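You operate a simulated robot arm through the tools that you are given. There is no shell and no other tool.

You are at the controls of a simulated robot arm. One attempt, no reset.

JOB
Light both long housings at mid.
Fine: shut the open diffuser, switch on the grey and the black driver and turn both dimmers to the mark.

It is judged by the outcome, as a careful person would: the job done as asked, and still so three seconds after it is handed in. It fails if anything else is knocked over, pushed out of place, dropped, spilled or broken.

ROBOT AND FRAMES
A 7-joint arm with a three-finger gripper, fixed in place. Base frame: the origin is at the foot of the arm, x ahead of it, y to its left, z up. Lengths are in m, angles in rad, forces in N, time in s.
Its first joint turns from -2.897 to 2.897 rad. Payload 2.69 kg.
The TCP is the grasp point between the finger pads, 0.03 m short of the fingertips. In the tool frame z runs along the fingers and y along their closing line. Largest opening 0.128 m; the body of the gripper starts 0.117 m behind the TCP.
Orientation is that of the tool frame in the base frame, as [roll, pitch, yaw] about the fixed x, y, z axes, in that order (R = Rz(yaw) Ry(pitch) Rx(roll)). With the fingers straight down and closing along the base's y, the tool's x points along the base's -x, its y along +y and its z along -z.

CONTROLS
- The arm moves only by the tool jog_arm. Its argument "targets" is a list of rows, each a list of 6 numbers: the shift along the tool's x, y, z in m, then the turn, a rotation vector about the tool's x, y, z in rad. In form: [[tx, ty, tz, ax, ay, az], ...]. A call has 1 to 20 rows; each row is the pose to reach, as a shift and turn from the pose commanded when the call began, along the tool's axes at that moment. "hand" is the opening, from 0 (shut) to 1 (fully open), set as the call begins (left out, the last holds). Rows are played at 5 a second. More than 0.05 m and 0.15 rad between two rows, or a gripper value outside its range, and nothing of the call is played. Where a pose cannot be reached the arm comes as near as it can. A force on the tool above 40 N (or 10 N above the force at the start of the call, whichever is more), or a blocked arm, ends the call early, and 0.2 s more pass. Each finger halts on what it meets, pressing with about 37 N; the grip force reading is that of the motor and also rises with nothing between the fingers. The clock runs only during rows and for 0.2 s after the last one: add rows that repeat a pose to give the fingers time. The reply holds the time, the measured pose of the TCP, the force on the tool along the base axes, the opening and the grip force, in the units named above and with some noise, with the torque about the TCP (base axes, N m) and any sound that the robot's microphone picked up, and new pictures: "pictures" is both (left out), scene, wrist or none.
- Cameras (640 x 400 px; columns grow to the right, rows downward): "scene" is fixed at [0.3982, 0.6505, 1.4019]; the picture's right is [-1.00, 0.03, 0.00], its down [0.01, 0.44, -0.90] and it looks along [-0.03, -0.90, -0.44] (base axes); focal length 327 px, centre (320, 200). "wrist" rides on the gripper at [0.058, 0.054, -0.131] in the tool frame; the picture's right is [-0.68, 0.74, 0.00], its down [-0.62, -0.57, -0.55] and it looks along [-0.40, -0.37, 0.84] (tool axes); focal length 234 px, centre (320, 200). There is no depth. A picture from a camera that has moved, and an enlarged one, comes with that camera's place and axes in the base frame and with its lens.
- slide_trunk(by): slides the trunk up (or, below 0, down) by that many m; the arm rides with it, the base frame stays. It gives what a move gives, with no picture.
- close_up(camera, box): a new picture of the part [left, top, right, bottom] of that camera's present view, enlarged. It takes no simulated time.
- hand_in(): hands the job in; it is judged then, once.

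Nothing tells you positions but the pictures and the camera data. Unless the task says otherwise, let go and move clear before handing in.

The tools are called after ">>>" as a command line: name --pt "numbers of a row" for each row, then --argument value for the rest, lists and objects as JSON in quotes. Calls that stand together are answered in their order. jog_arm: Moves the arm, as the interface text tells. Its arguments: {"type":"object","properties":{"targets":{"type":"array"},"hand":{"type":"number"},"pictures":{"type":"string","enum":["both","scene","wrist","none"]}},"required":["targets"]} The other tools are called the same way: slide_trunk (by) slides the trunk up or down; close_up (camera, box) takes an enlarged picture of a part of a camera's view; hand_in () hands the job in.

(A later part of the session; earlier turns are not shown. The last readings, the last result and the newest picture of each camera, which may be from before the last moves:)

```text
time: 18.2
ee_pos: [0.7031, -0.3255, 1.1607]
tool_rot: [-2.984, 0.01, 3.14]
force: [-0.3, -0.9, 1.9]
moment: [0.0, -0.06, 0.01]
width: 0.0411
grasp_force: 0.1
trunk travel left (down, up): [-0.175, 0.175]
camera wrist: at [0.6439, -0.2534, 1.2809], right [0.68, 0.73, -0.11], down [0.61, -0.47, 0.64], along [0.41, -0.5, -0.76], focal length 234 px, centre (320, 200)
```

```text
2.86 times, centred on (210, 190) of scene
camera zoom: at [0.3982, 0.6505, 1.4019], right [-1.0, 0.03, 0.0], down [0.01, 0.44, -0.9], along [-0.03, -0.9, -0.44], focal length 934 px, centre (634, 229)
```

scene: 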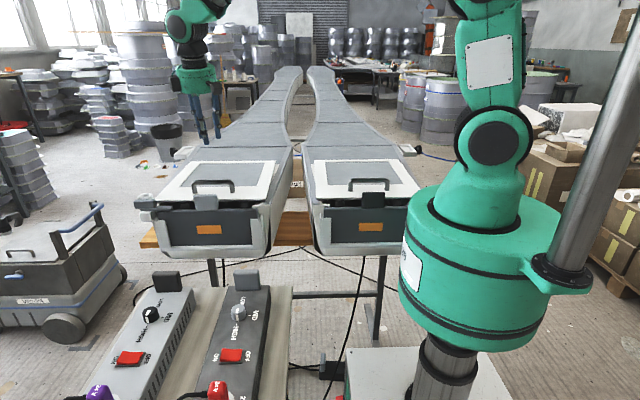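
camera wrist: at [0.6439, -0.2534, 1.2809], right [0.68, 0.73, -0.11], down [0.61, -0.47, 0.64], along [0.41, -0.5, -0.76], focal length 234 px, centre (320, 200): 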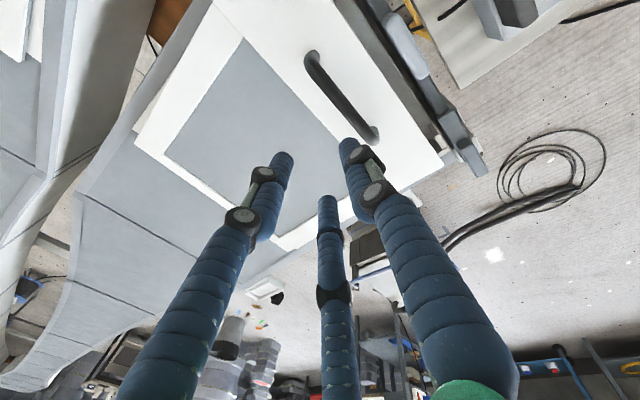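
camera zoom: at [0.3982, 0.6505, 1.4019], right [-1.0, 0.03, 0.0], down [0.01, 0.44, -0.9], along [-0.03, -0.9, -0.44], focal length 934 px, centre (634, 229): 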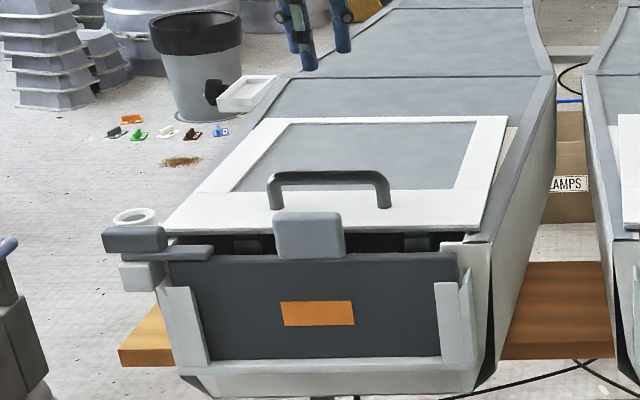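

The left housing is shut and its handle is undisturbed. Next I'll go over the drivers, straighten the tool and look closely at the knobs and switches.

>>> jog_arm --pt "0 0.0435 -0.0065 -0.02 0 0" --pt "0 0.087 -0.013 -0.04 0 0" --pt "0 0.1305 -0.02 -0.06 0 0" --pt "0 0.174 -0.0265 -0.08 0 0" --pt "0 0.2175 -0.034 -0.1 0 0" --pt "0 0.261 -0.041 -0.12 0 0" --pt "0 0.3045 -0.048 -0.14 0 0" --pt "0 0.348 -0.055 -0.157 0 0" --pt "0 0.395 -0.0624 -0.157 0 0" --pt "0 0.395 -0.0624 -0.157 0 0" --hand 1

>>> close_up --camera "scene" --box '[100, 330, 170, 400]'

>>> close_up --camera "scene" --box '[200, 330, 270, 400]'

>>> close_up --camera "scene" --box '[125, 265, 185, 335]'

>>> close_up --camera "scene" --box '[210, 265, 270, 335]'

```text
time: 20.4
ee_pos: [0.7047, 0.0752, 1.1574]
tool_rot: [-3.139, 0.009, 3.142]
force: [-0.5, 0.8, -0.8]
moment: [-0.08, -0.01, -0.02]
width: 0.128
grasp_force: 0.1
trunk travel left (down, up): [-0.175, 0.175]
camera wrist: at [0.645, 0.1273, 1.2889], right [0.68, 0.74, 0.0], down [0.61, -0.57, 0.56], along [0.41, -0.37, -0.83], focal length 234 px, centre (320, 200)
```

scene: 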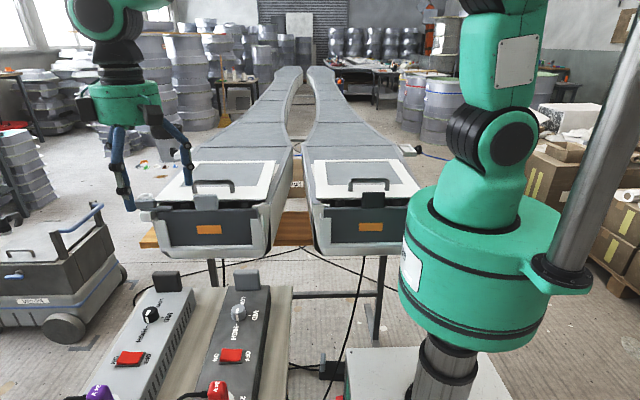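
wrist: 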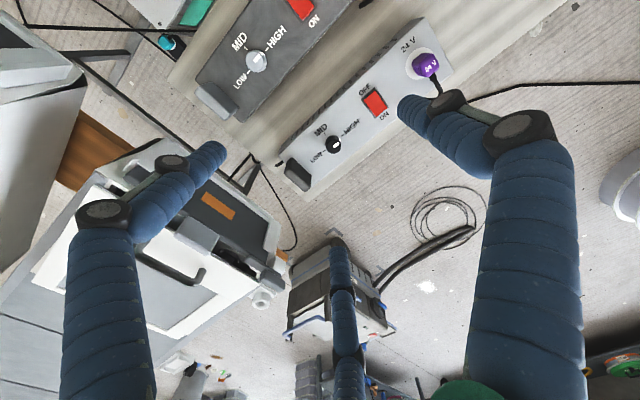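

```text
5.71 times, centred on (135, 365) of scene
camera zoom: at [0.3982, 0.6505, 1.4019], right [-1.0, 0.03, 0.0], down [0.01, 0.44, -0.9], along [-0.03, -0.9, -0.44], focal length 1867 px, centre (1377, -743)
```

zoom: 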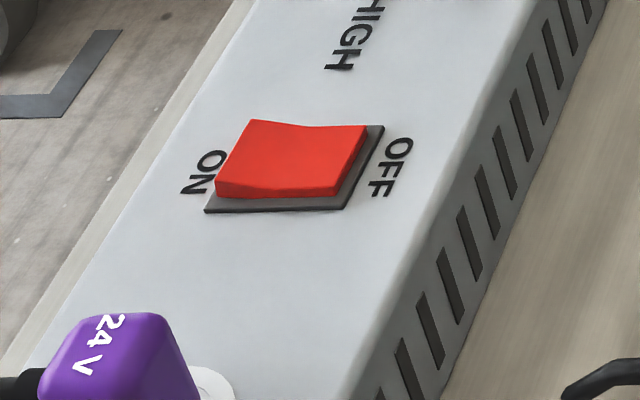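

```text
5.71 times, centred on (235, 365) of scene
camera zoom: at [0.3982, 0.6505, 1.4019], right [-1.0, 0.03, 0.0], down [0.01, 0.44, -0.9], along [-0.03, -0.9, -0.44], focal length 1867 px, centre (806, -743)
```

zoom: 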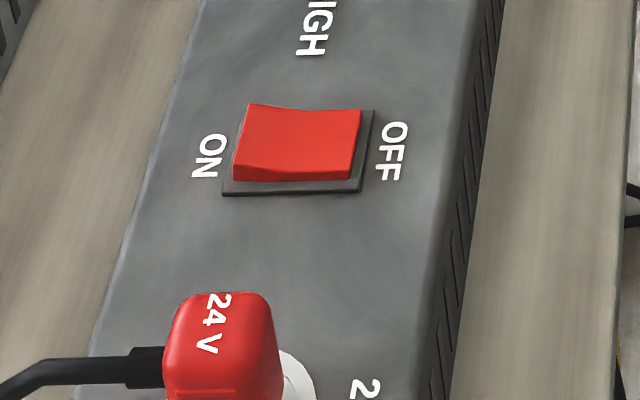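

```text
5.71 times, centred on (155, 300) of scene
camera zoom: at [0.3982, 0.6505, 1.4019], right [-1.0, 0.03, 0.0], down [0.01, 0.44, -0.9], along [-0.03, -0.9, -0.44], focal length 1867 px, centre (1263, -371)
```

zoom: 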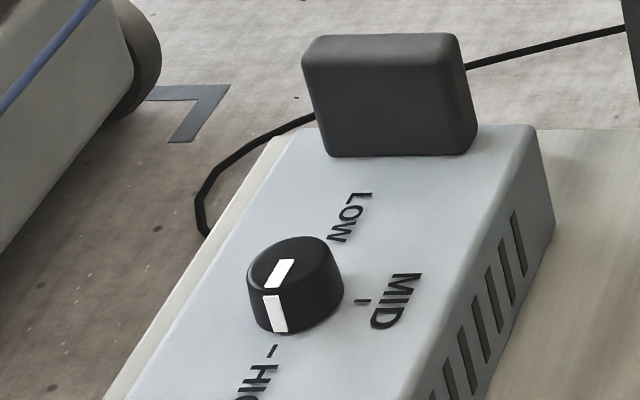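

```text
5.71 times, centred on (240, 300) of scene
camera zoom: at [0.3982, 0.6505, 1.4019], right [-1.0, 0.03, 0.0], down [0.01, 0.44, -0.9], along [-0.03, -0.9, -0.44], focal length 1867 px, centre (777, -371)
```

zoom: 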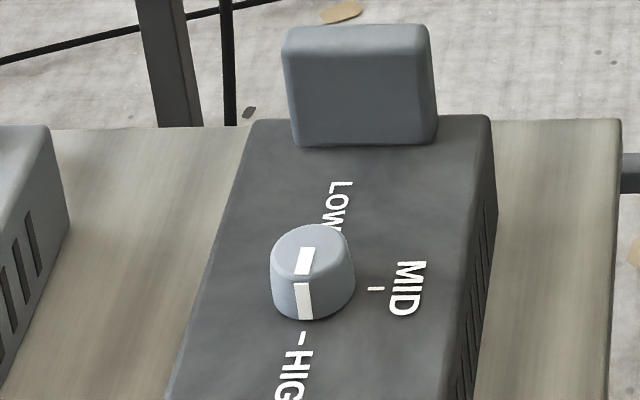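

Both pointers are at HIGH (+y side), MID is on the -x side, and both rockers are off with the raised ON end at +x. So each knob needs +90° seen from above. I'll enlarge the wrist view to triangulate.

>>> close_up --camera "wrist" --box '[280, 40, 440, 190]'

>>> close_up --camera "wrist" --box '[190, 0, 340, 130]'

```text
2.67 times, centred on (360, 115) of wrist
camera zoom: at [0.645, 0.1273, 1.2889], right [0.68, 0.74, 0.0], down [0.61, -0.57, 0.56], along [0.41, -0.37, -0.83], focal length 624 px, centre (213, 427)
```

zoom: 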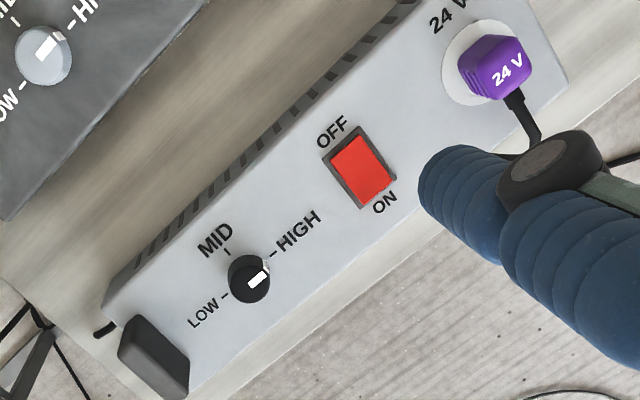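

```text
3.08 times, centred on (265, 65) of wrist
camera zoom: at [0.645, 0.1273, 1.2889], right [0.68, 0.74, 0.0], down [0.61, -0.57, 0.56], along [0.41, -0.37, -0.83], focal length 720 px, centre (489, 615)
```

zoom: 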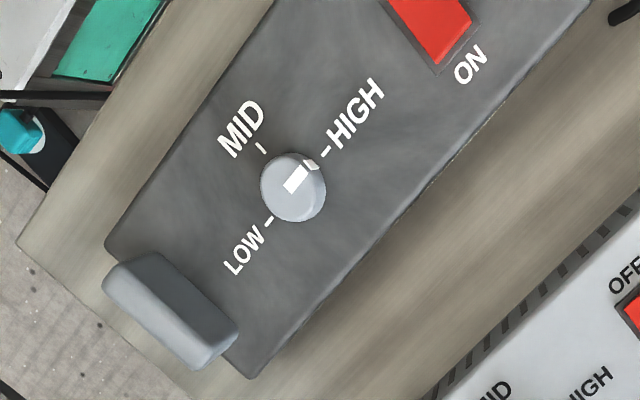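

I take the driver top to be z≈0.775, with knob axes at grey (0.801, 0.027) and black (0.583, 0.0275). The knobs are about 40 mm across and 22 mm tall. Rockers are centred at grey (0.796, 0.149) and black (0.578, 0.149). I'll go above the black knob first.

>>> jog_arm --pt "0.016 -0.006 0.03 0 0.009 0" --pt "0.031 -0.012 0.062 0 0.009 0" --pt "0.047 -0.018 0.094 0 0.009 0" --pt "0.062 -0.024 0.127 0 0.009 0" --pt "0.078 -0.03 0.16 0 0.009 0" --pt "0.093 -0.036 0.193 0 0.009 0" --pt "0.109 -0.042 0.225 0 0.009 0" --pt "0.124 -0.048 0.257 0 0.009 0" --pt "0.124 -0.048 0.257 0 0.009 0" --hand 0.62

>>> close_up --camera "scene" --box '[190, 220, 290, 340]'

```text
time: 22.4
ee_pos: [0.5831, 0.0255, 0.8986]
tool_rot: [-3.14, 0.0, -3.141]
force: [-0.1, 0.3, -0.4]
moment: [0.0, -0.02, 0.0]
width: 0.0794
grasp_force: 0.0
trunk travel left (down, up): [-0.175, 0.175]
camera wrist: at [0.5251, 0.0778, 1.0312], right [0.68, 0.74, 0.0], down [0.62, -0.57, 0.55], along [0.4, -0.37, -0.84], focal length 234 px, centre (320, 200)
```

scene: 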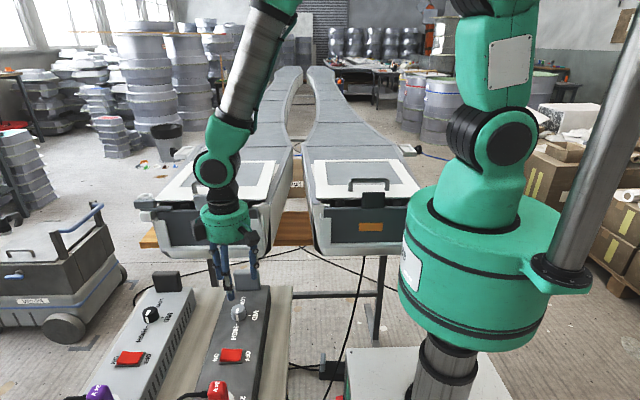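
wrist: 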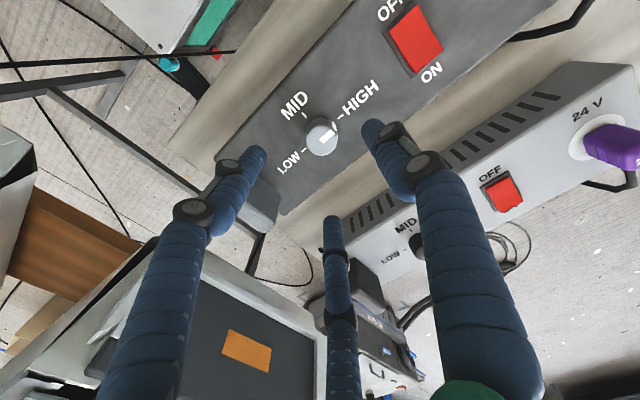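

```text
3.33 times, centred on (240, 280) of scene
camera zoom: at [0.3982, 0.6505, 1.4019], right [-1.0, 0.03, 0.0], down [0.01, 0.44, -0.9], along [-0.03, -0.9, -0.44], focal length 1089 px, centre (587, -67)
```

zoom: 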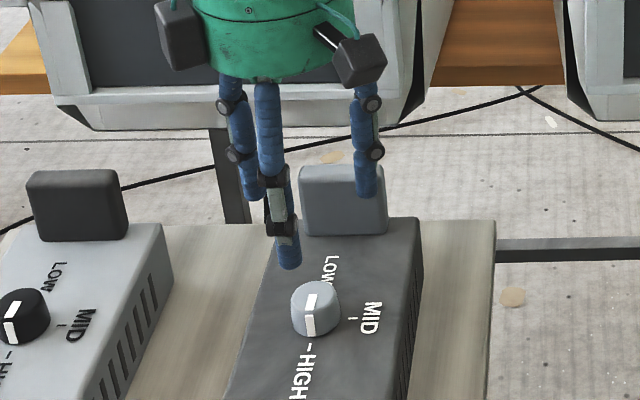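

The TCP axis is centred on the black knob. I'll descend around it, slowing near the bottom.

>>> jog_arm --pt "0 0 0.02 0 0 0" --pt "0 0 0.04 0 0 0" --pt "0 0 0.06 0 0 0" --pt "0 0 0.072 0 0 0" --pt "0 0 0.08 0 0 0" --pt "0 0 0.085 0 0 0" --pt "0 0 0.085 0 0 0"

>>> close_up --camera "scene" --box '[200, 260, 280, 340]'

>>> close_up --camera "wrist" --box '[220, 80, 420, 280]'

```text
time: 24.0
ee_pos: [0.582, 0.0255, 0.8154]
tool_rot: [-3.141, 0.0, 3.14]
force: [-0.2, 0.5, 0.2]
moment: [0.0, -0.01, -0.01]
width: 0.0795
grasp_force: 0.1
trunk travel left (down, up): [-0.175, 0.175]
camera wrist: at [0.5251, 0.078, 0.9467], right [0.68, 0.74, 0.0], down [0.62, -0.57, 0.55], along [0.4, -0.37, -0.84], focal length 234 px, centre (320, 200)
```

scene: 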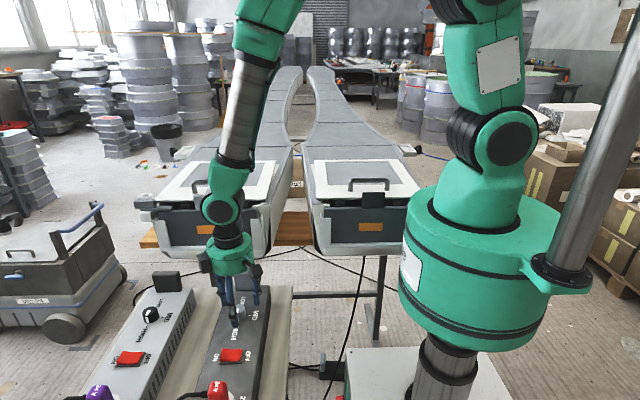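
wrist: 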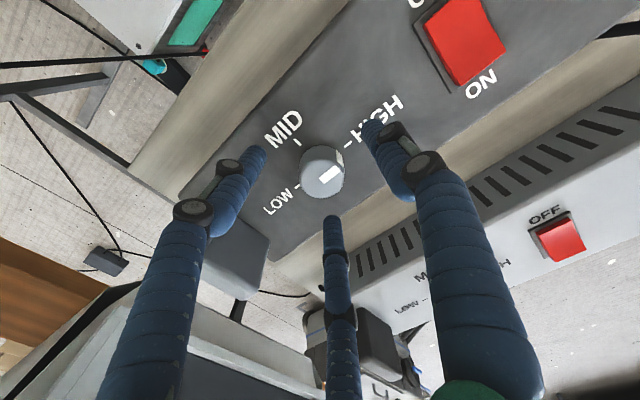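

```text
5.00 times, centred on (240, 300) of scene
camera zoom: at [0.3982, 0.6505, 1.4019], right [-1.0, 0.03, 0.0], down [0.01, 0.44, -0.9], along [-0.03, -0.9, -0.44], focal length 1634 px, centre (720, -300)
```

zoom: 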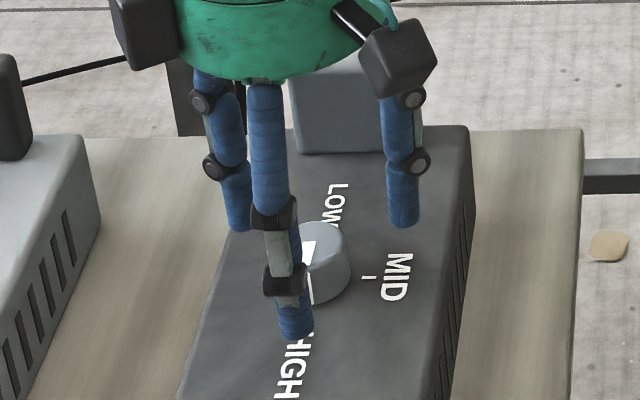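

```text
2.00 times, centred on (320, 180) of wrist
camera zoom: at [0.5251, 0.078, 0.9467], right [0.68, 0.74, 0.0], down [0.62, -0.57, 0.55], along [0.4, -0.37, -0.84], focal length 468 px, centre (320, 240)
```

zoom: 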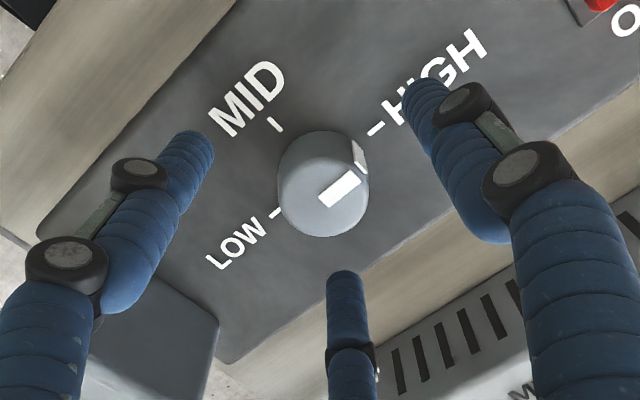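

Centred with the fingertips beside the knob. I'll lower 5 mm more and close on it.

>>> jog_arm --pt "0 0 0.003 0 0 0" --pt "0 0 0.005 0 0 0" --pictures "none"

>>> jog_arm --pt "0 0 0 0 0 0" --pt "0 0 0 0 0 0" --pt "0 0 0 0 0 0" --hand 0.2

>>> close_up --camera "wrist" --box '[220, 80, 420, 280]'

```text
time: 24.6
ee_pos: [0.5829, 0.0261, 0.8096]
tool_rot: [-3.141, 0.0, 3.138]
force: [-0.1, -0.5, -1.2]
moment: [-0.02, -0.03, -0.01]
width: 0.0793
grasp_force: 0.0
trunk travel left (down, up): [-0.175, 0.175]
```

```text
time: 25.4
ee_pos: [0.5835, 0.0264, 0.8106]
tool_rot: [-3.139, 0.002, 3.139]
force: [6.4, -1.1, 3.5]
moment: [-0.02, -0.3, 0.0]
width: 0.0338
grasp_force: 37.2
trunk travel left (down, up): [-0.175, 0.175]
camera wrist: at [0.5254, 0.0781, 0.9418], right [0.68, 0.74, 0.0], down [0.61, -0.57, 0.55], along [0.4, -0.37, -0.84], focal length 234 px, centre (320, 200)
```

scene: 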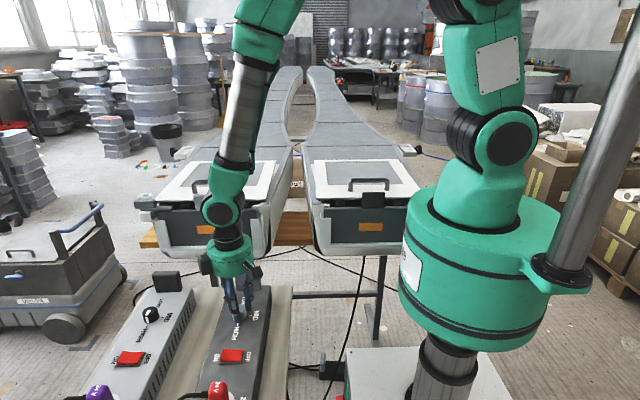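
wrist: 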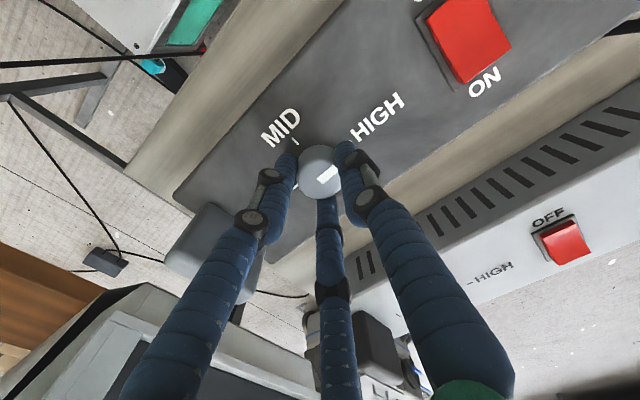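

```text
2.00 times, centred on (320, 180) of wrist
camera zoom: at [0.5254, 0.0781, 0.9418], right [0.68, 0.74, 0.0], down [0.61, -0.57, 0.55], along [0.4, -0.37, -0.84], focal length 468 px, centre (320, 240)
```

zoom: 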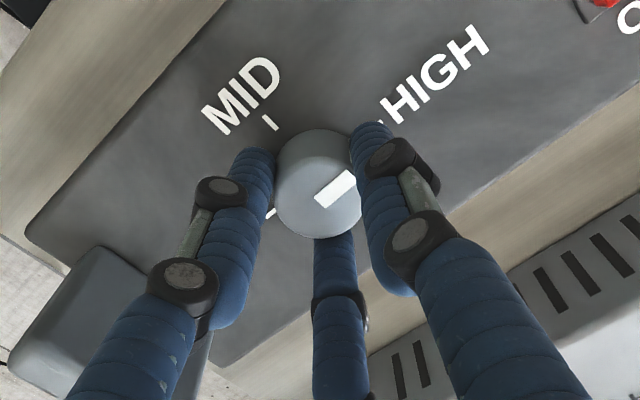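

The knob is gripped with 37 N and only a small side load. I'll turn it counter-clockwise seen from above, halfway first.

>>> jog_arm --pt "0 0 0 0 0 -0.1" --pt "0 0 0 0 0 -0.2" --pt "0 0 0 0 0 -0.3" --pt "0 0 0 0 0 -0.4" --pt "0 0 0 0 0 -0.5" --pt "0 0 0 0 0 -0.6" --pt "0 0 0 0 0 -0.7" --pt "0 0 0 0 0 -0.7854" --pt "0 0 0 0 0 -0.7854"

>>> close_up --camera "wrist" --box '[220, 80, 420, 280]'

>>> close_up --camera "scene" --box '[200, 260, 280, 340]'

```text
time: 27.4
ee_pos: [0.5826, 0.0262, 0.8111]
tool_rot: [-3.139, 0.0, -2.357]
force: [6.7, 1.0, 11.5]
moment: [0.02, -0.17, -0.03]
width: 0.0338
grasp_force: 37.6
trunk travel left (down, up): [-0.175, 0.175]
camera wrist: at [0.504, 0.0208, 0.9419], right [-0.04, 1.0, 0.0], down [0.84, 0.04, 0.55], along [0.55, 0.02, -0.84], focal length 234 px, centre (320, 200)
```

scene: 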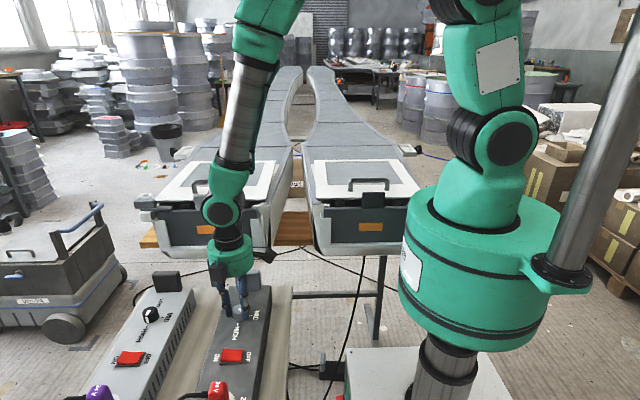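
wrist: 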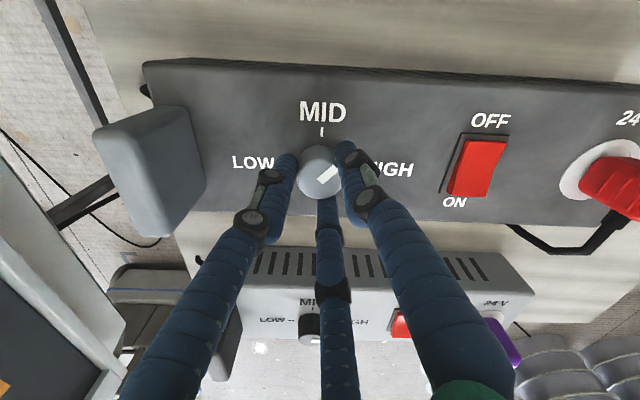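

```text
2.00 times, centred on (320, 180) of wrist
camera zoom: at [0.504, 0.0208, 0.9419], right [-0.04, 1.0, 0.0], down [0.84, 0.04, 0.55], along [0.55, 0.02, -0.84], focal length 468 px, centre (320, 240)
```

zoom: 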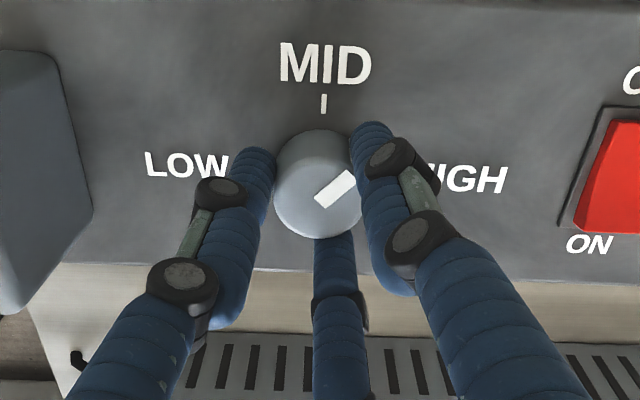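

```text
5.00 times, centred on (240, 300) of scene
camera zoom: at [0.3982, 0.6505, 1.4019], right [-1.0, 0.03, 0.0], down [0.01, 0.44, -0.9], along [-0.03, -0.9, -0.44], focal length 1634 px, centre (720, -300)
```

zoom: 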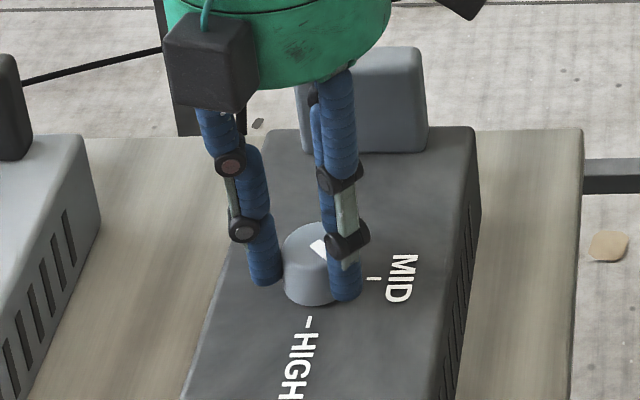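

The knob turns with the hand and is halfway. I'll finish the other 45°.

>>> jog_arm --pt "0 0 0 0 0 -0.1" --pt "0 0 0 0 0 -0.2" --pt "0 0 0 0 0 -0.3" --pt "0 0 0 0 0 -0.4" --pt "0 0 0 0 0 -0.5" --pt "0 0 0 0 0 -0.6" --pt "0 0 0 0 0 -0.7" --pt "0 0 0 0 0 -0.7854" --pt "0 0 0 0 0 -0.7854"

>>> close_up --camera "wrist" --box '[220, 80, 420, 280]'

>>> close_up --camera "scene" --box '[200, 260, 280, 340]'

```text
time: 29.4
ee_pos: [0.5827, 0.0257, 0.8099]
tool_rot: [-3.141, -0.001, -1.57]
force: [6.6, -3.2, 13.0]
moment: [-0.06, -0.22, 0.01]
width: 0.0335
grasp_force: 37.0
trunk travel left (down, up): [-0.175, 0.175]
camera wrist: at [0.5295, -0.0344, 0.9419], right [-0.74, 0.68, 0.0], down [0.57, 0.62, 0.55], along [0.37, 0.4, -0.84], focal length 234 px, centre (320, 200)
```

scene: 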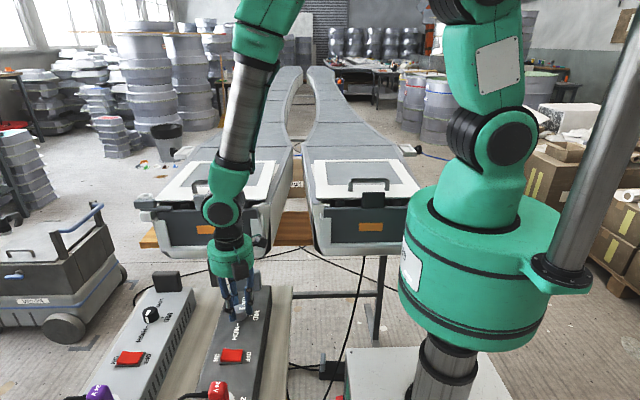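
wrist: 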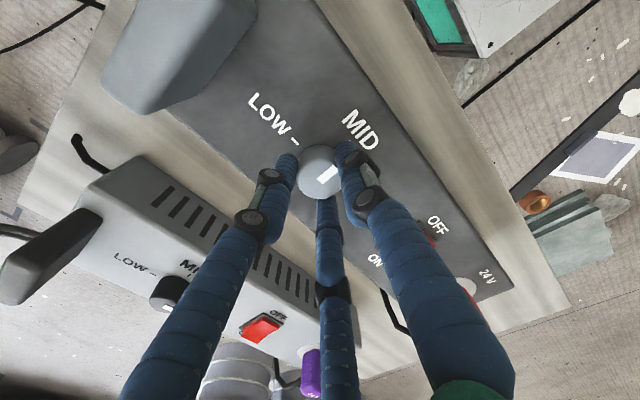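

```text
2.00 times, centred on (320, 180) of wrist
camera zoom: at [0.5295, -0.0344, 0.9419], right [-0.74, 0.68, 0.0], down [0.57, 0.62, 0.55], along [0.37, 0.4, -0.84], focal length 468 px, centre (320, 240)
```

zoom: 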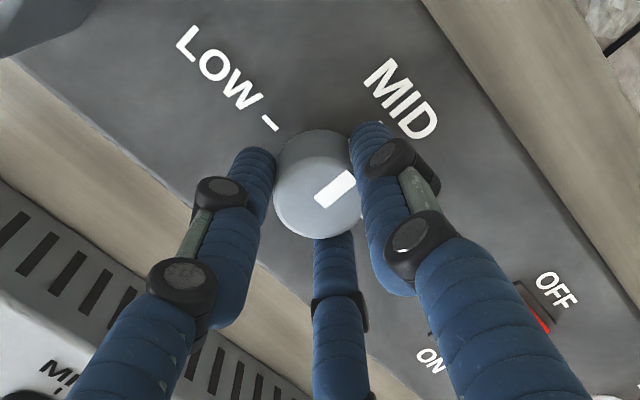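

```text
5.00 times, centred on (240, 300) of scene
camera zoom: at [0.3982, 0.6505, 1.4019], right [-1.0, 0.03, 0.0], down [0.01, 0.44, -0.9], along [-0.03, -0.9, -0.44], focal length 1634 px, centre (720, -300)
```

zoom: 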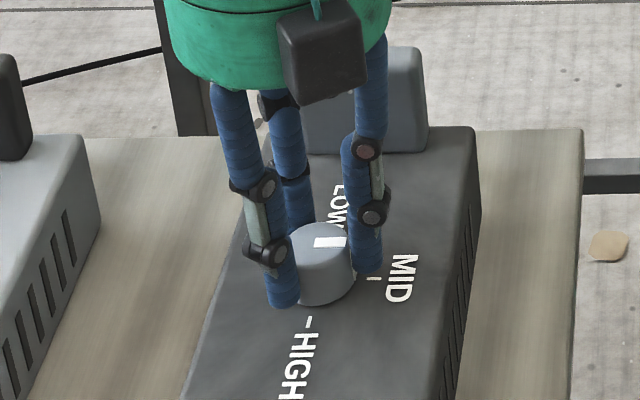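

The pointer now aims at MID. I'll release and rise to check it.

>>> jog_arm --pt "0 0 0 0 0 0" --pt "0 0 0 0 0 0" --pt "0 0 -0.02 0 0 0" --pt "0 0 -0.05 0 0 0" --pt "0 0 -0.09 0 0 0" --pt "0 0 -0.11 0 0 0" --pt "0 0 -0.11 0 0 0" --hand 0.62

>>> close_up --camera "wrist" --box '[220, 60, 420, 260]'

>>> close_up --camera "scene" --box '[210, 265, 270, 335]'

```text
time: 31.0
ee_pos: [0.583, 0.0267, 0.9204]
tool_rot: [3.142, -0.003, -1.572]
force: [-0.7, 0.1, -0.8]
moment: [-0.01, -0.02, 0.04]
width: 0.0793
grasp_force: 0.0
trunk travel left (down, up): [-0.175, 0.175]
camera wrist: at [0.5286, -0.0338, 1.0516], right [-0.74, 0.68, 0.0], down [0.57, 0.62, 0.55], along [0.37, 0.4, -0.84], focal length 234 px, centre (320, 200)
```

scene: 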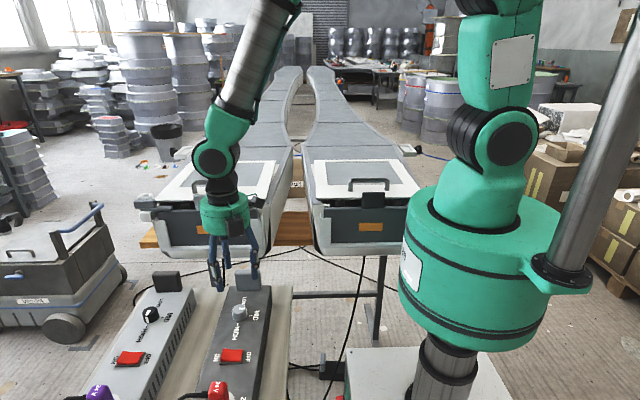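
wrist: 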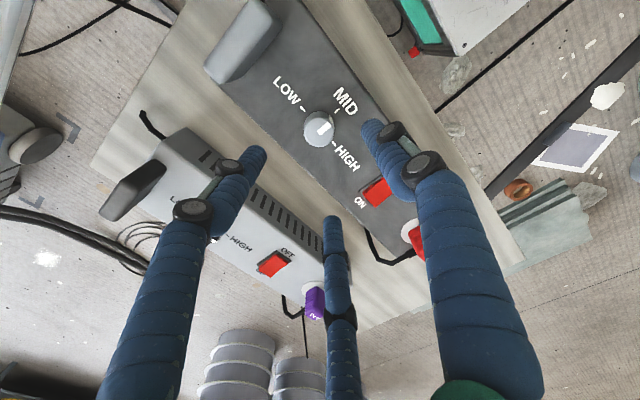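

```text
2.00 times, centred on (320, 160) of wrist
camera zoom: at [0.5286, -0.0338, 1.0516], right [-0.74, 0.68, 0.0], down [0.57, 0.62, 0.55], along [0.37, 0.4, -0.84], focal length 468 px, centre (320, 280)
```

zoom: 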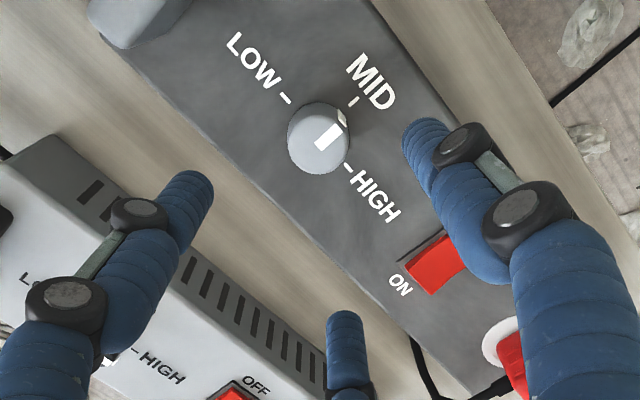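

```text
5.71 times, centred on (240, 300) of scene
camera zoom: at [0.3982, 0.6505, 1.4019], right [-1.0, 0.03, 0.0], down [0.01, 0.44, -0.9], along [-0.03, -0.9, -0.44], focal length 1867 px, centre (777, -371)
```

zoom: 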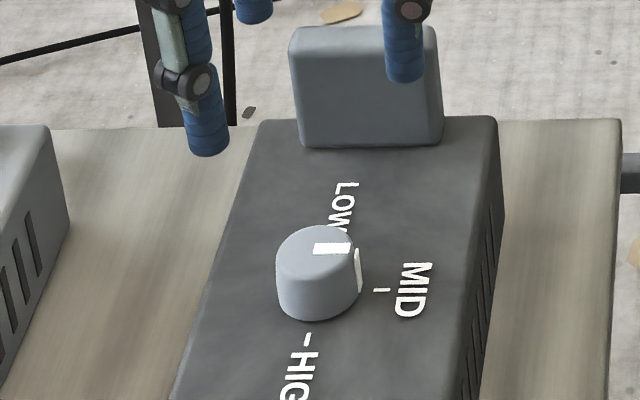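

The black dimmer is on MID, and the driver shifted only about 2 mm. I'll move above the grey knob while turning the hand back to its starting yaw.

>>> jog_arm --pt "0 -0.018 0 0 0 0.131" --pt "0 -0.036 0 0 0 0.262" --pt "0 -0.055 0 0 0 0.393" --pt "0 -0.073 0 0 0 0.524" --pt "0 -0.091 0 0 0 0.655" --pt "0 -0.109 0 0 0 0.785" --pt "0 -0.128 0 0 0 0.916" --pt "0 -0.146 0 0 0 1.047" --pt "0 -0.164 0 0 0 1.178" --pt "0 -0.182 0 0 0 1.309" --pt "0 -0.2 0 0 0 1.44" --pt "0 -0.219 0 0 0 1.571" --pt "0 -0.219 0 0 0 1.571"

>>> close_up --camera "wrist" --box '[220, 40, 420, 240]'

```text
time: 33.8
ee_pos: [0.8021, 0.0241, 0.9172]
tool_rot: [-3.14, 0.0, 3.138]
force: [-0.5, -0.5, -0.1]
moment: [-0.01, -0.01, -0.01]
width: 0.0792
grasp_force: 0.1
trunk travel left (down, up): [-0.175, 0.175]
camera wrist: at [0.7442, 0.0773, 1.0508], right [0.68, 0.73, 0.0], down [0.61, -0.57, 0.55], along [0.4, -0.37, -0.84], focal length 234 px, centre (320, 200)
```

scene: 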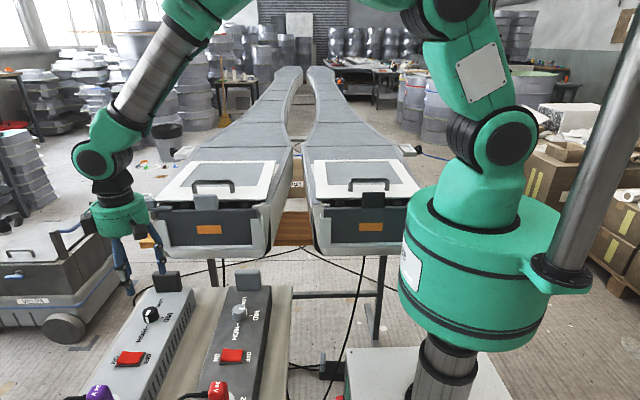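
wrist: 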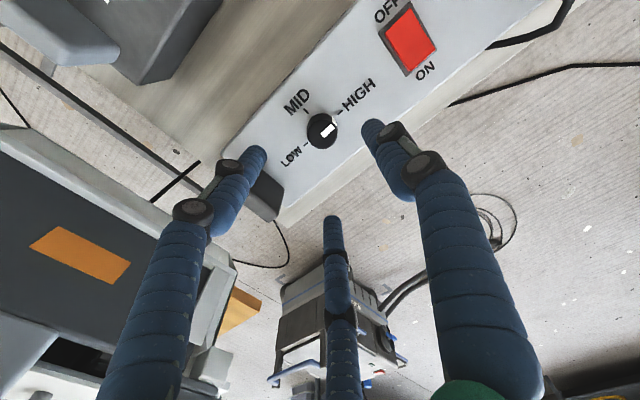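

```text
2.00 times, centred on (320, 140) of wrist
camera zoom: at [0.7442, 0.0773, 1.0508], right [0.68, 0.73, 0.0], down [0.61, -0.57, 0.55], along [0.4, -0.37, -0.84], focal length 468 px, centre (320, 320)
```

zoom: 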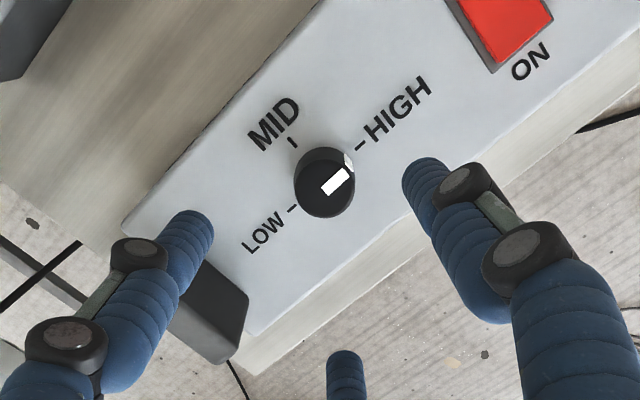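

The knob sits about 4 mm further in +y than the TCP. I'll correct that while descending around the grey knob.

>>> jog_arm --pt "0 0.004 0.02 0 0 0" --pt "0 0.004 0.045 0 0 0" --pt "0 0.004 0.065 0 0 0" --pt "0 0.004 0.08 0 0 0" --pt "0 0.004 0.092 0 0 0" --pt "0 0.004 0.1 0 0 0" --pt "0 0.004 0.1 0 0 0"

>>> close_up --camera "wrist" --box '[220, 80, 420, 280]'

>>> close_up --camera "scene" --box '[115, 260, 195, 340]'

```text
time: 35.4
ee_pos: [0.8021, 0.0297, 0.8197]
tool_rot: [-3.14, 0.001, 3.139]
force: [0.0, -0.1, -0.4]
moment: [0.03, 0.03, -0.01]
width: 0.0792
grasp_force: 0.0
trunk travel left (down, up): [-0.175, 0.175]
camera wrist: at [0.7438, 0.0813, 0.9514], right [0.68, 0.74, 0.0], down [0.62, -0.57, 0.55], along [0.4, -0.37, -0.84], focal length 234 px, centre (320, 200)
```

scene: 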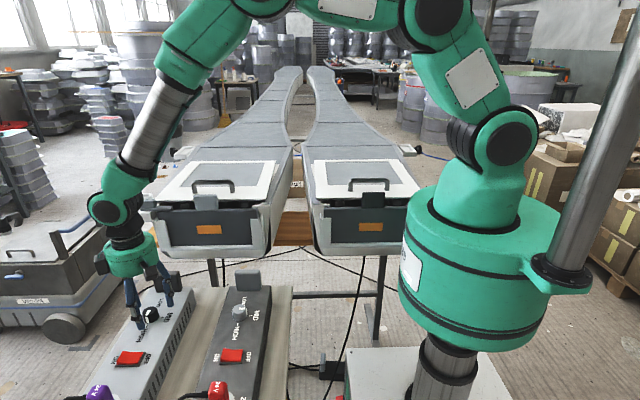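
wrist: 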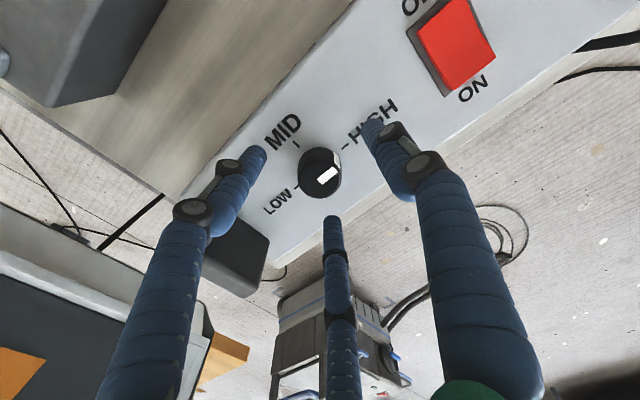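

```text
2.00 times, centred on (320, 180) of wrist
camera zoom: at [0.7438, 0.0813, 0.9514], right [0.68, 0.74, 0.0], down [0.62, -0.57, 0.55], along [0.4, -0.37, -0.84], focal length 468 px, centre (320, 240)
```

zoom: 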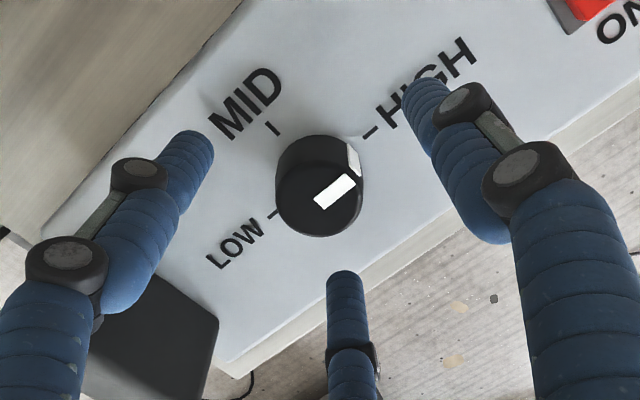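

```text
5.00 times, centred on (155, 300) of scene
camera zoom: at [0.3982, 0.6505, 1.4019], right [-1.0, 0.03, 0.0], down [0.01, 0.44, -0.9], along [-0.03, -0.9, -0.44], focal length 1634 px, centre (1145, -300)
```

zoom: 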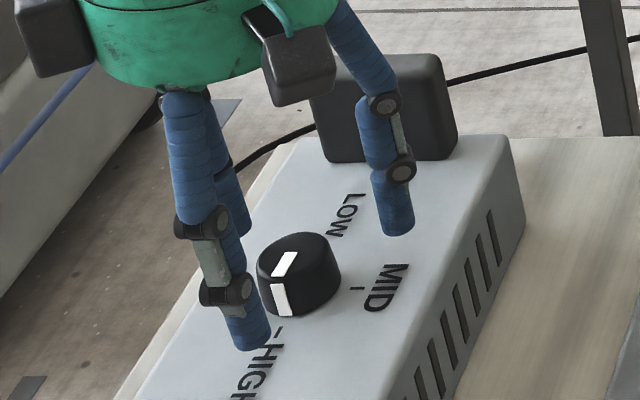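

Small correction of 2 mm in +x and 2 mm in -y, then the last 9 mm down and grip.

>>> jog_arm --pt "-0.002 -0.002 0.004 0 0 0" --pt "-0.002 -0.002 0.007 0 0 0" --pt "-0.002 -0.002 0.0095 0 0 0" --pt "-0.002 -0.002 0.0095 0 0 0" --pictures "none"

>>> jog_arm --pt "0 0 0 0 0 0" --pt "0 0 0 0 0 0" --pt "0 0 0 0 0 0" --hand 0.22

>>> close_up --camera "wrist" --box '[220, 80, 420, 280]'

>>> close_up --camera "scene" --box '[115, 260, 195, 340]'

```text
time: 36.4
ee_pos: [0.8041, 0.0276, 0.8101]
tool_rot: [-3.14, -0.001, 3.139]
force: [0.4, 0.0, 0.3]
moment: [-0.02, -0.01, 0.03]
width: 0.0793
grasp_force: 0.1
trunk travel left (down, up): [-0.175, 0.175]
```

```text
time: 37.2
ee_pos: [0.8052, 0.0262, 0.8101]
tool_rot: [-3.141, -0.001, 3.139]
force: [2.6, -4.8, 2.0]
moment: [-0.22, -0.13, -0.01]
width: 0.0356
grasp_force: 5.2
trunk travel left (down, up): [-0.175, 0.175]
camera wrist: at [0.746, 0.0793, 0.9421], right [0.68, 0.74, 0.0], down [0.61, -0.57, 0.55], along [0.4, -0.37, -0.84], focal length 234 px, centre (320, 200)
```

scene: 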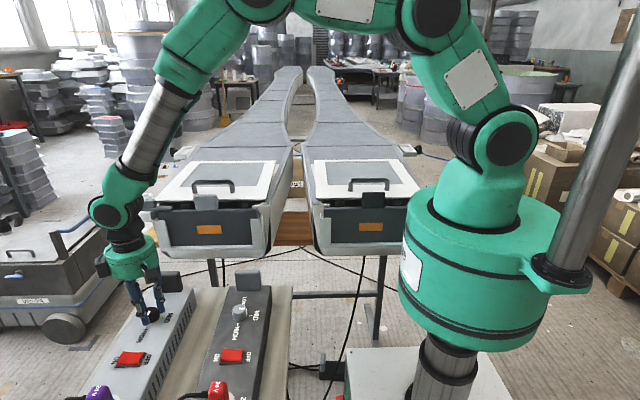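
wrist: 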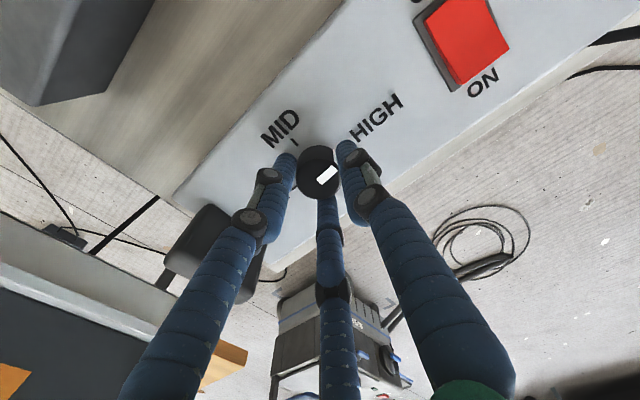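

```text
2.00 times, centred on (320, 180) of wrist
camera zoom: at [0.746, 0.0793, 0.9421], right [0.68, 0.74, 0.0], down [0.61, -0.57, 0.55], along [0.4, -0.37, -0.84], focal length 468 px, centre (320, 240)
```

zoom: 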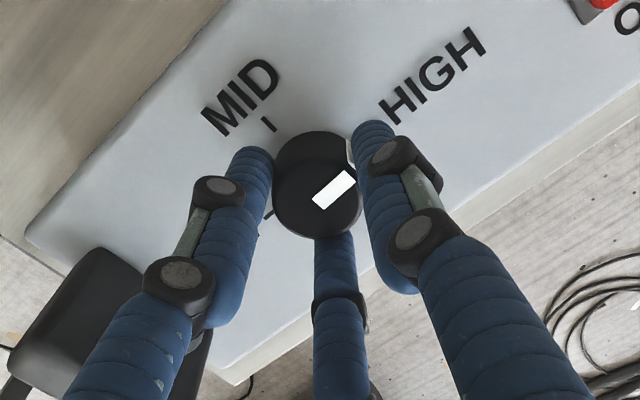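

```text
5.00 times, centred on (155, 300) of scene
camera zoom: at [0.3982, 0.6505, 1.4019], right [-1.0, 0.03, 0.0], down [0.01, 0.44, -0.9], along [-0.03, -0.9, -0.44], focal length 1634 px, centre (1145, -300)
```

zoom: 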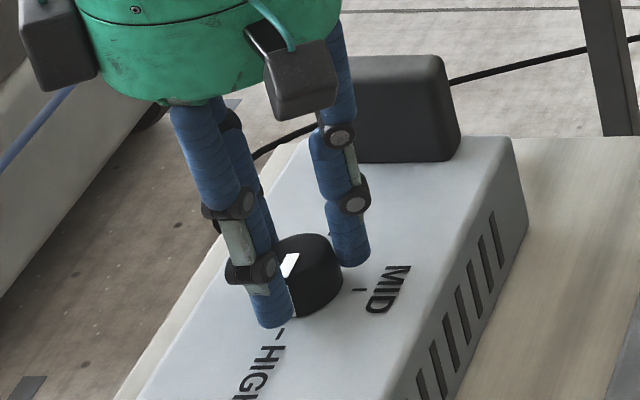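

The grip is light (5 N) because of the hand setting. I'll tighten to match the black knob, then turn.

>>> jog_arm --pt "0 0 0 0 0 0" --pt "0 0 0 0 0 0" --hand 0.18 --pictures "none"

>>> jog_arm --pt "0 0 0 0 0 -0.1" --pt "0 0 0 0 0 -0.2" --pt "0 0 0 0 0 -0.3" --pt "0 0 0 0 0 -0.4" --pt "0 0 0 0 0 -0.5" --pt "0 0 0 0 0 -0.6" --pt "0 0 0 0 0 -0.7" --pt "0 0 0 0 0 -0.7854" --pt "0 0 0 0 0 -0.7854"

>>> close_up --camera "wrist" --box '[220, 80, 420, 280]'

>>> close_up --camera "scene" --box '[115, 260, 195, 340]'

```text
time: 37.8
ee_pos: [0.8037, 0.0269, 0.8108]
tool_rot: [-3.139, 0.001, 3.139]
force: [3.8, -4.9, 3.4]
moment: [-0.25, -0.14, -0.01]
width: 0.0354
grasp_force: 9.0
trunk travel left (down, up): [-0.175, 0.175]
```

```text
time: 39.8
ee_pos: [0.804, 0.0265, 0.8112]
tool_rot: [-3.141, -0.001, -2.356]
force: [0.2, -6.5, 2.6]
moment: [-0.19, -0.05, -0.02]
width: 0.0354
grasp_force: 9.1
trunk travel left (down, up): [-0.175, 0.175]
camera wrist: at [0.7245, 0.0221, 0.9422], right [-0.04, 1.0, 0.0], down [0.84, 0.04, 0.55], along [0.55, 0.02, -0.84], focal length 234 px, centre (320, 200)
```

scene: 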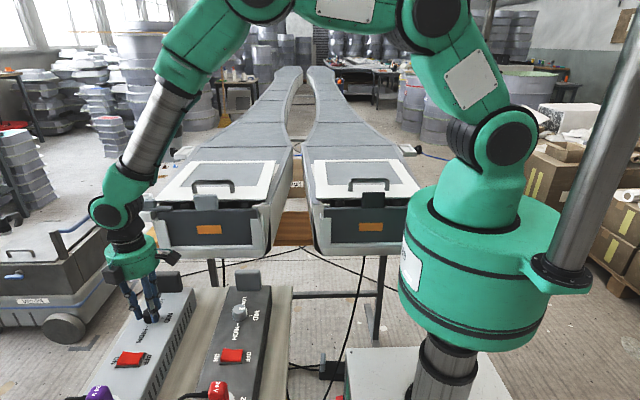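
wrist: 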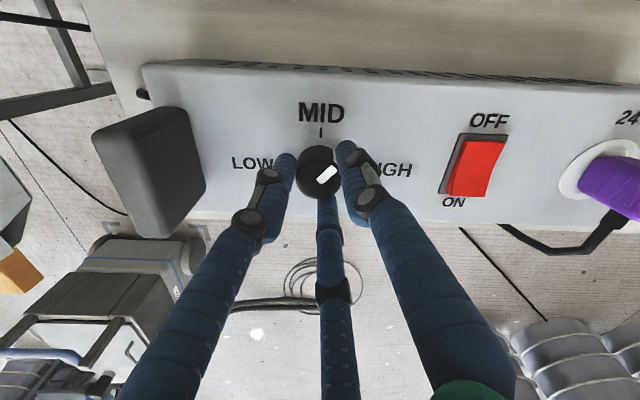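

```text
2.00 times, centred on (320, 180) of wrist
camera zoom: at [0.7245, 0.0221, 0.9422], right [-0.04, 1.0, 0.0], down [0.84, 0.04, 0.55], along [0.55, 0.02, -0.84], focal length 468 px, centre (320, 240)
```

zoom: 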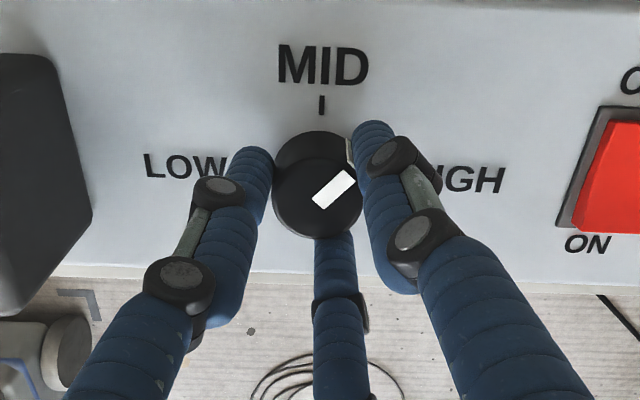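

```text
5.00 times, centred on (155, 300) of scene
camera zoom: at [0.3982, 0.6505, 1.4019], right [-1.0, 0.03, 0.0], down [0.01, 0.44, -0.9], along [-0.03, -0.9, -0.44], focal length 1634 px, centre (1145, -300)
```

zoom: 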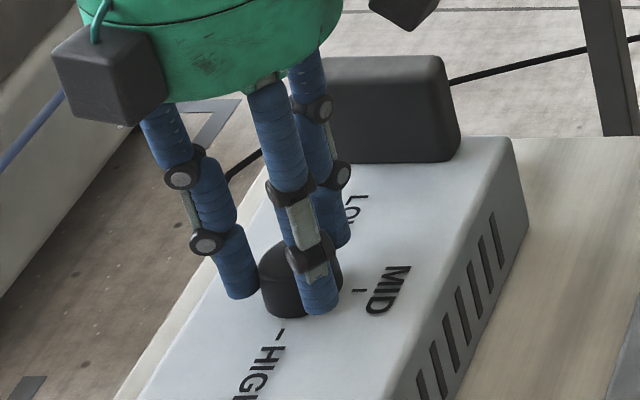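

The grey knob turns with the hand even at this light grip. I'll finish the other 45°.

>>> jog_arm --pt "0 0 0 0 0 -0.1" --pt "0 0 0 0 0 -0.2" --pt "0 0 0 0 0 -0.3" --pt "0 0 0 0 0 -0.4" --pt "0 0 0 0 0 -0.5" --pt "0 0 0 0 0 -0.6" --pt "0 0 0 0 0 -0.7" --pt "0 0 0 0 0 -0.7854" --pt "0 0 0 0 0 -0.7854"

>>> close_up --camera "wrist" --box '[220, 80, 420, 280]'

>>> close_up --camera "scene" --box '[115, 260, 195, 340]'

```text
time: 41.8
ee_pos: [0.8045, 0.0266, 0.8105]
tool_rot: [-3.14, -0.002, -1.571]
force: [1.7, -4.0, 2.1]
moment: [-0.11, -0.11, 0.02]
width: 0.0334
grasp_force: 37.1
trunk travel left (down, up): [-0.175, 0.175]
camera wrist: at [0.7504, -0.0326, 0.9423], right [-0.74, 0.68, 0.0], down [0.57, 0.62, 0.55], along [0.37, 0.4, -0.84], focal length 234 px, centre (320, 200)
```

scene: 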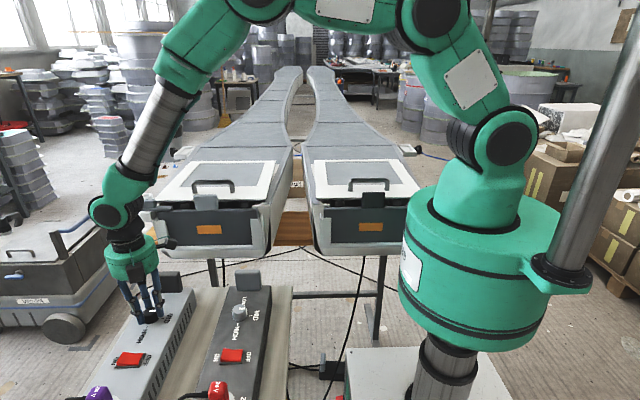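
wrist: 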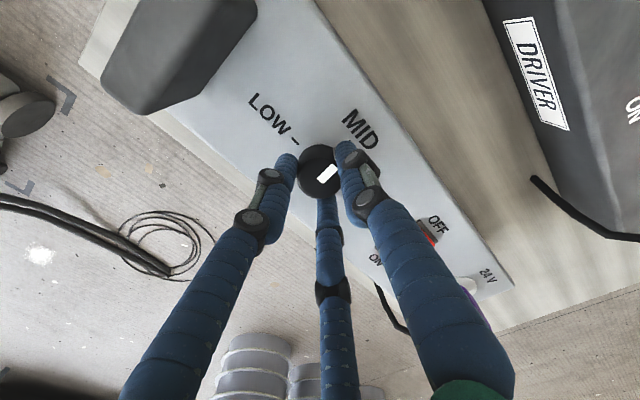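

```text
2.00 times, centred on (320, 180) of wrist
camera zoom: at [0.7504, -0.0326, 0.9423], right [-0.74, 0.68, 0.0], down [0.57, 0.62, 0.55], along [0.37, 0.4, -0.84], focal length 468 px, centre (320, 240)
```

zoom: 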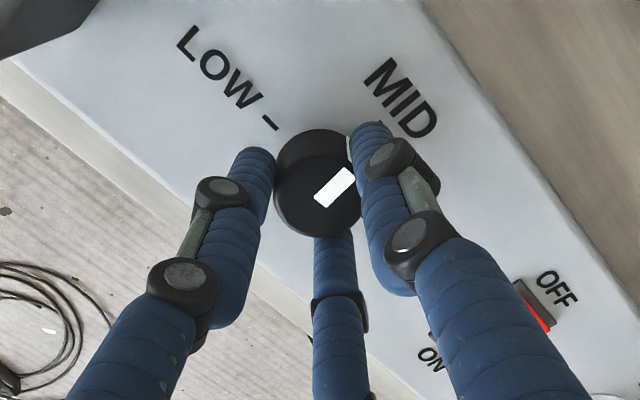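

```text
5.00 times, centred on (155, 300) of scene
camera zoom: at [0.3982, 0.6505, 1.4019], right [-1.0, 0.03, 0.0], down [0.01, 0.44, -0.9], along [-0.03, -0.9, -0.44], focal length 1634 px, centre (1145, -300)
```

zoom: 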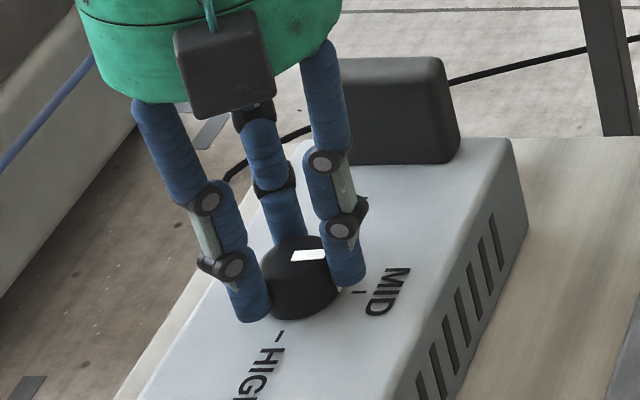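

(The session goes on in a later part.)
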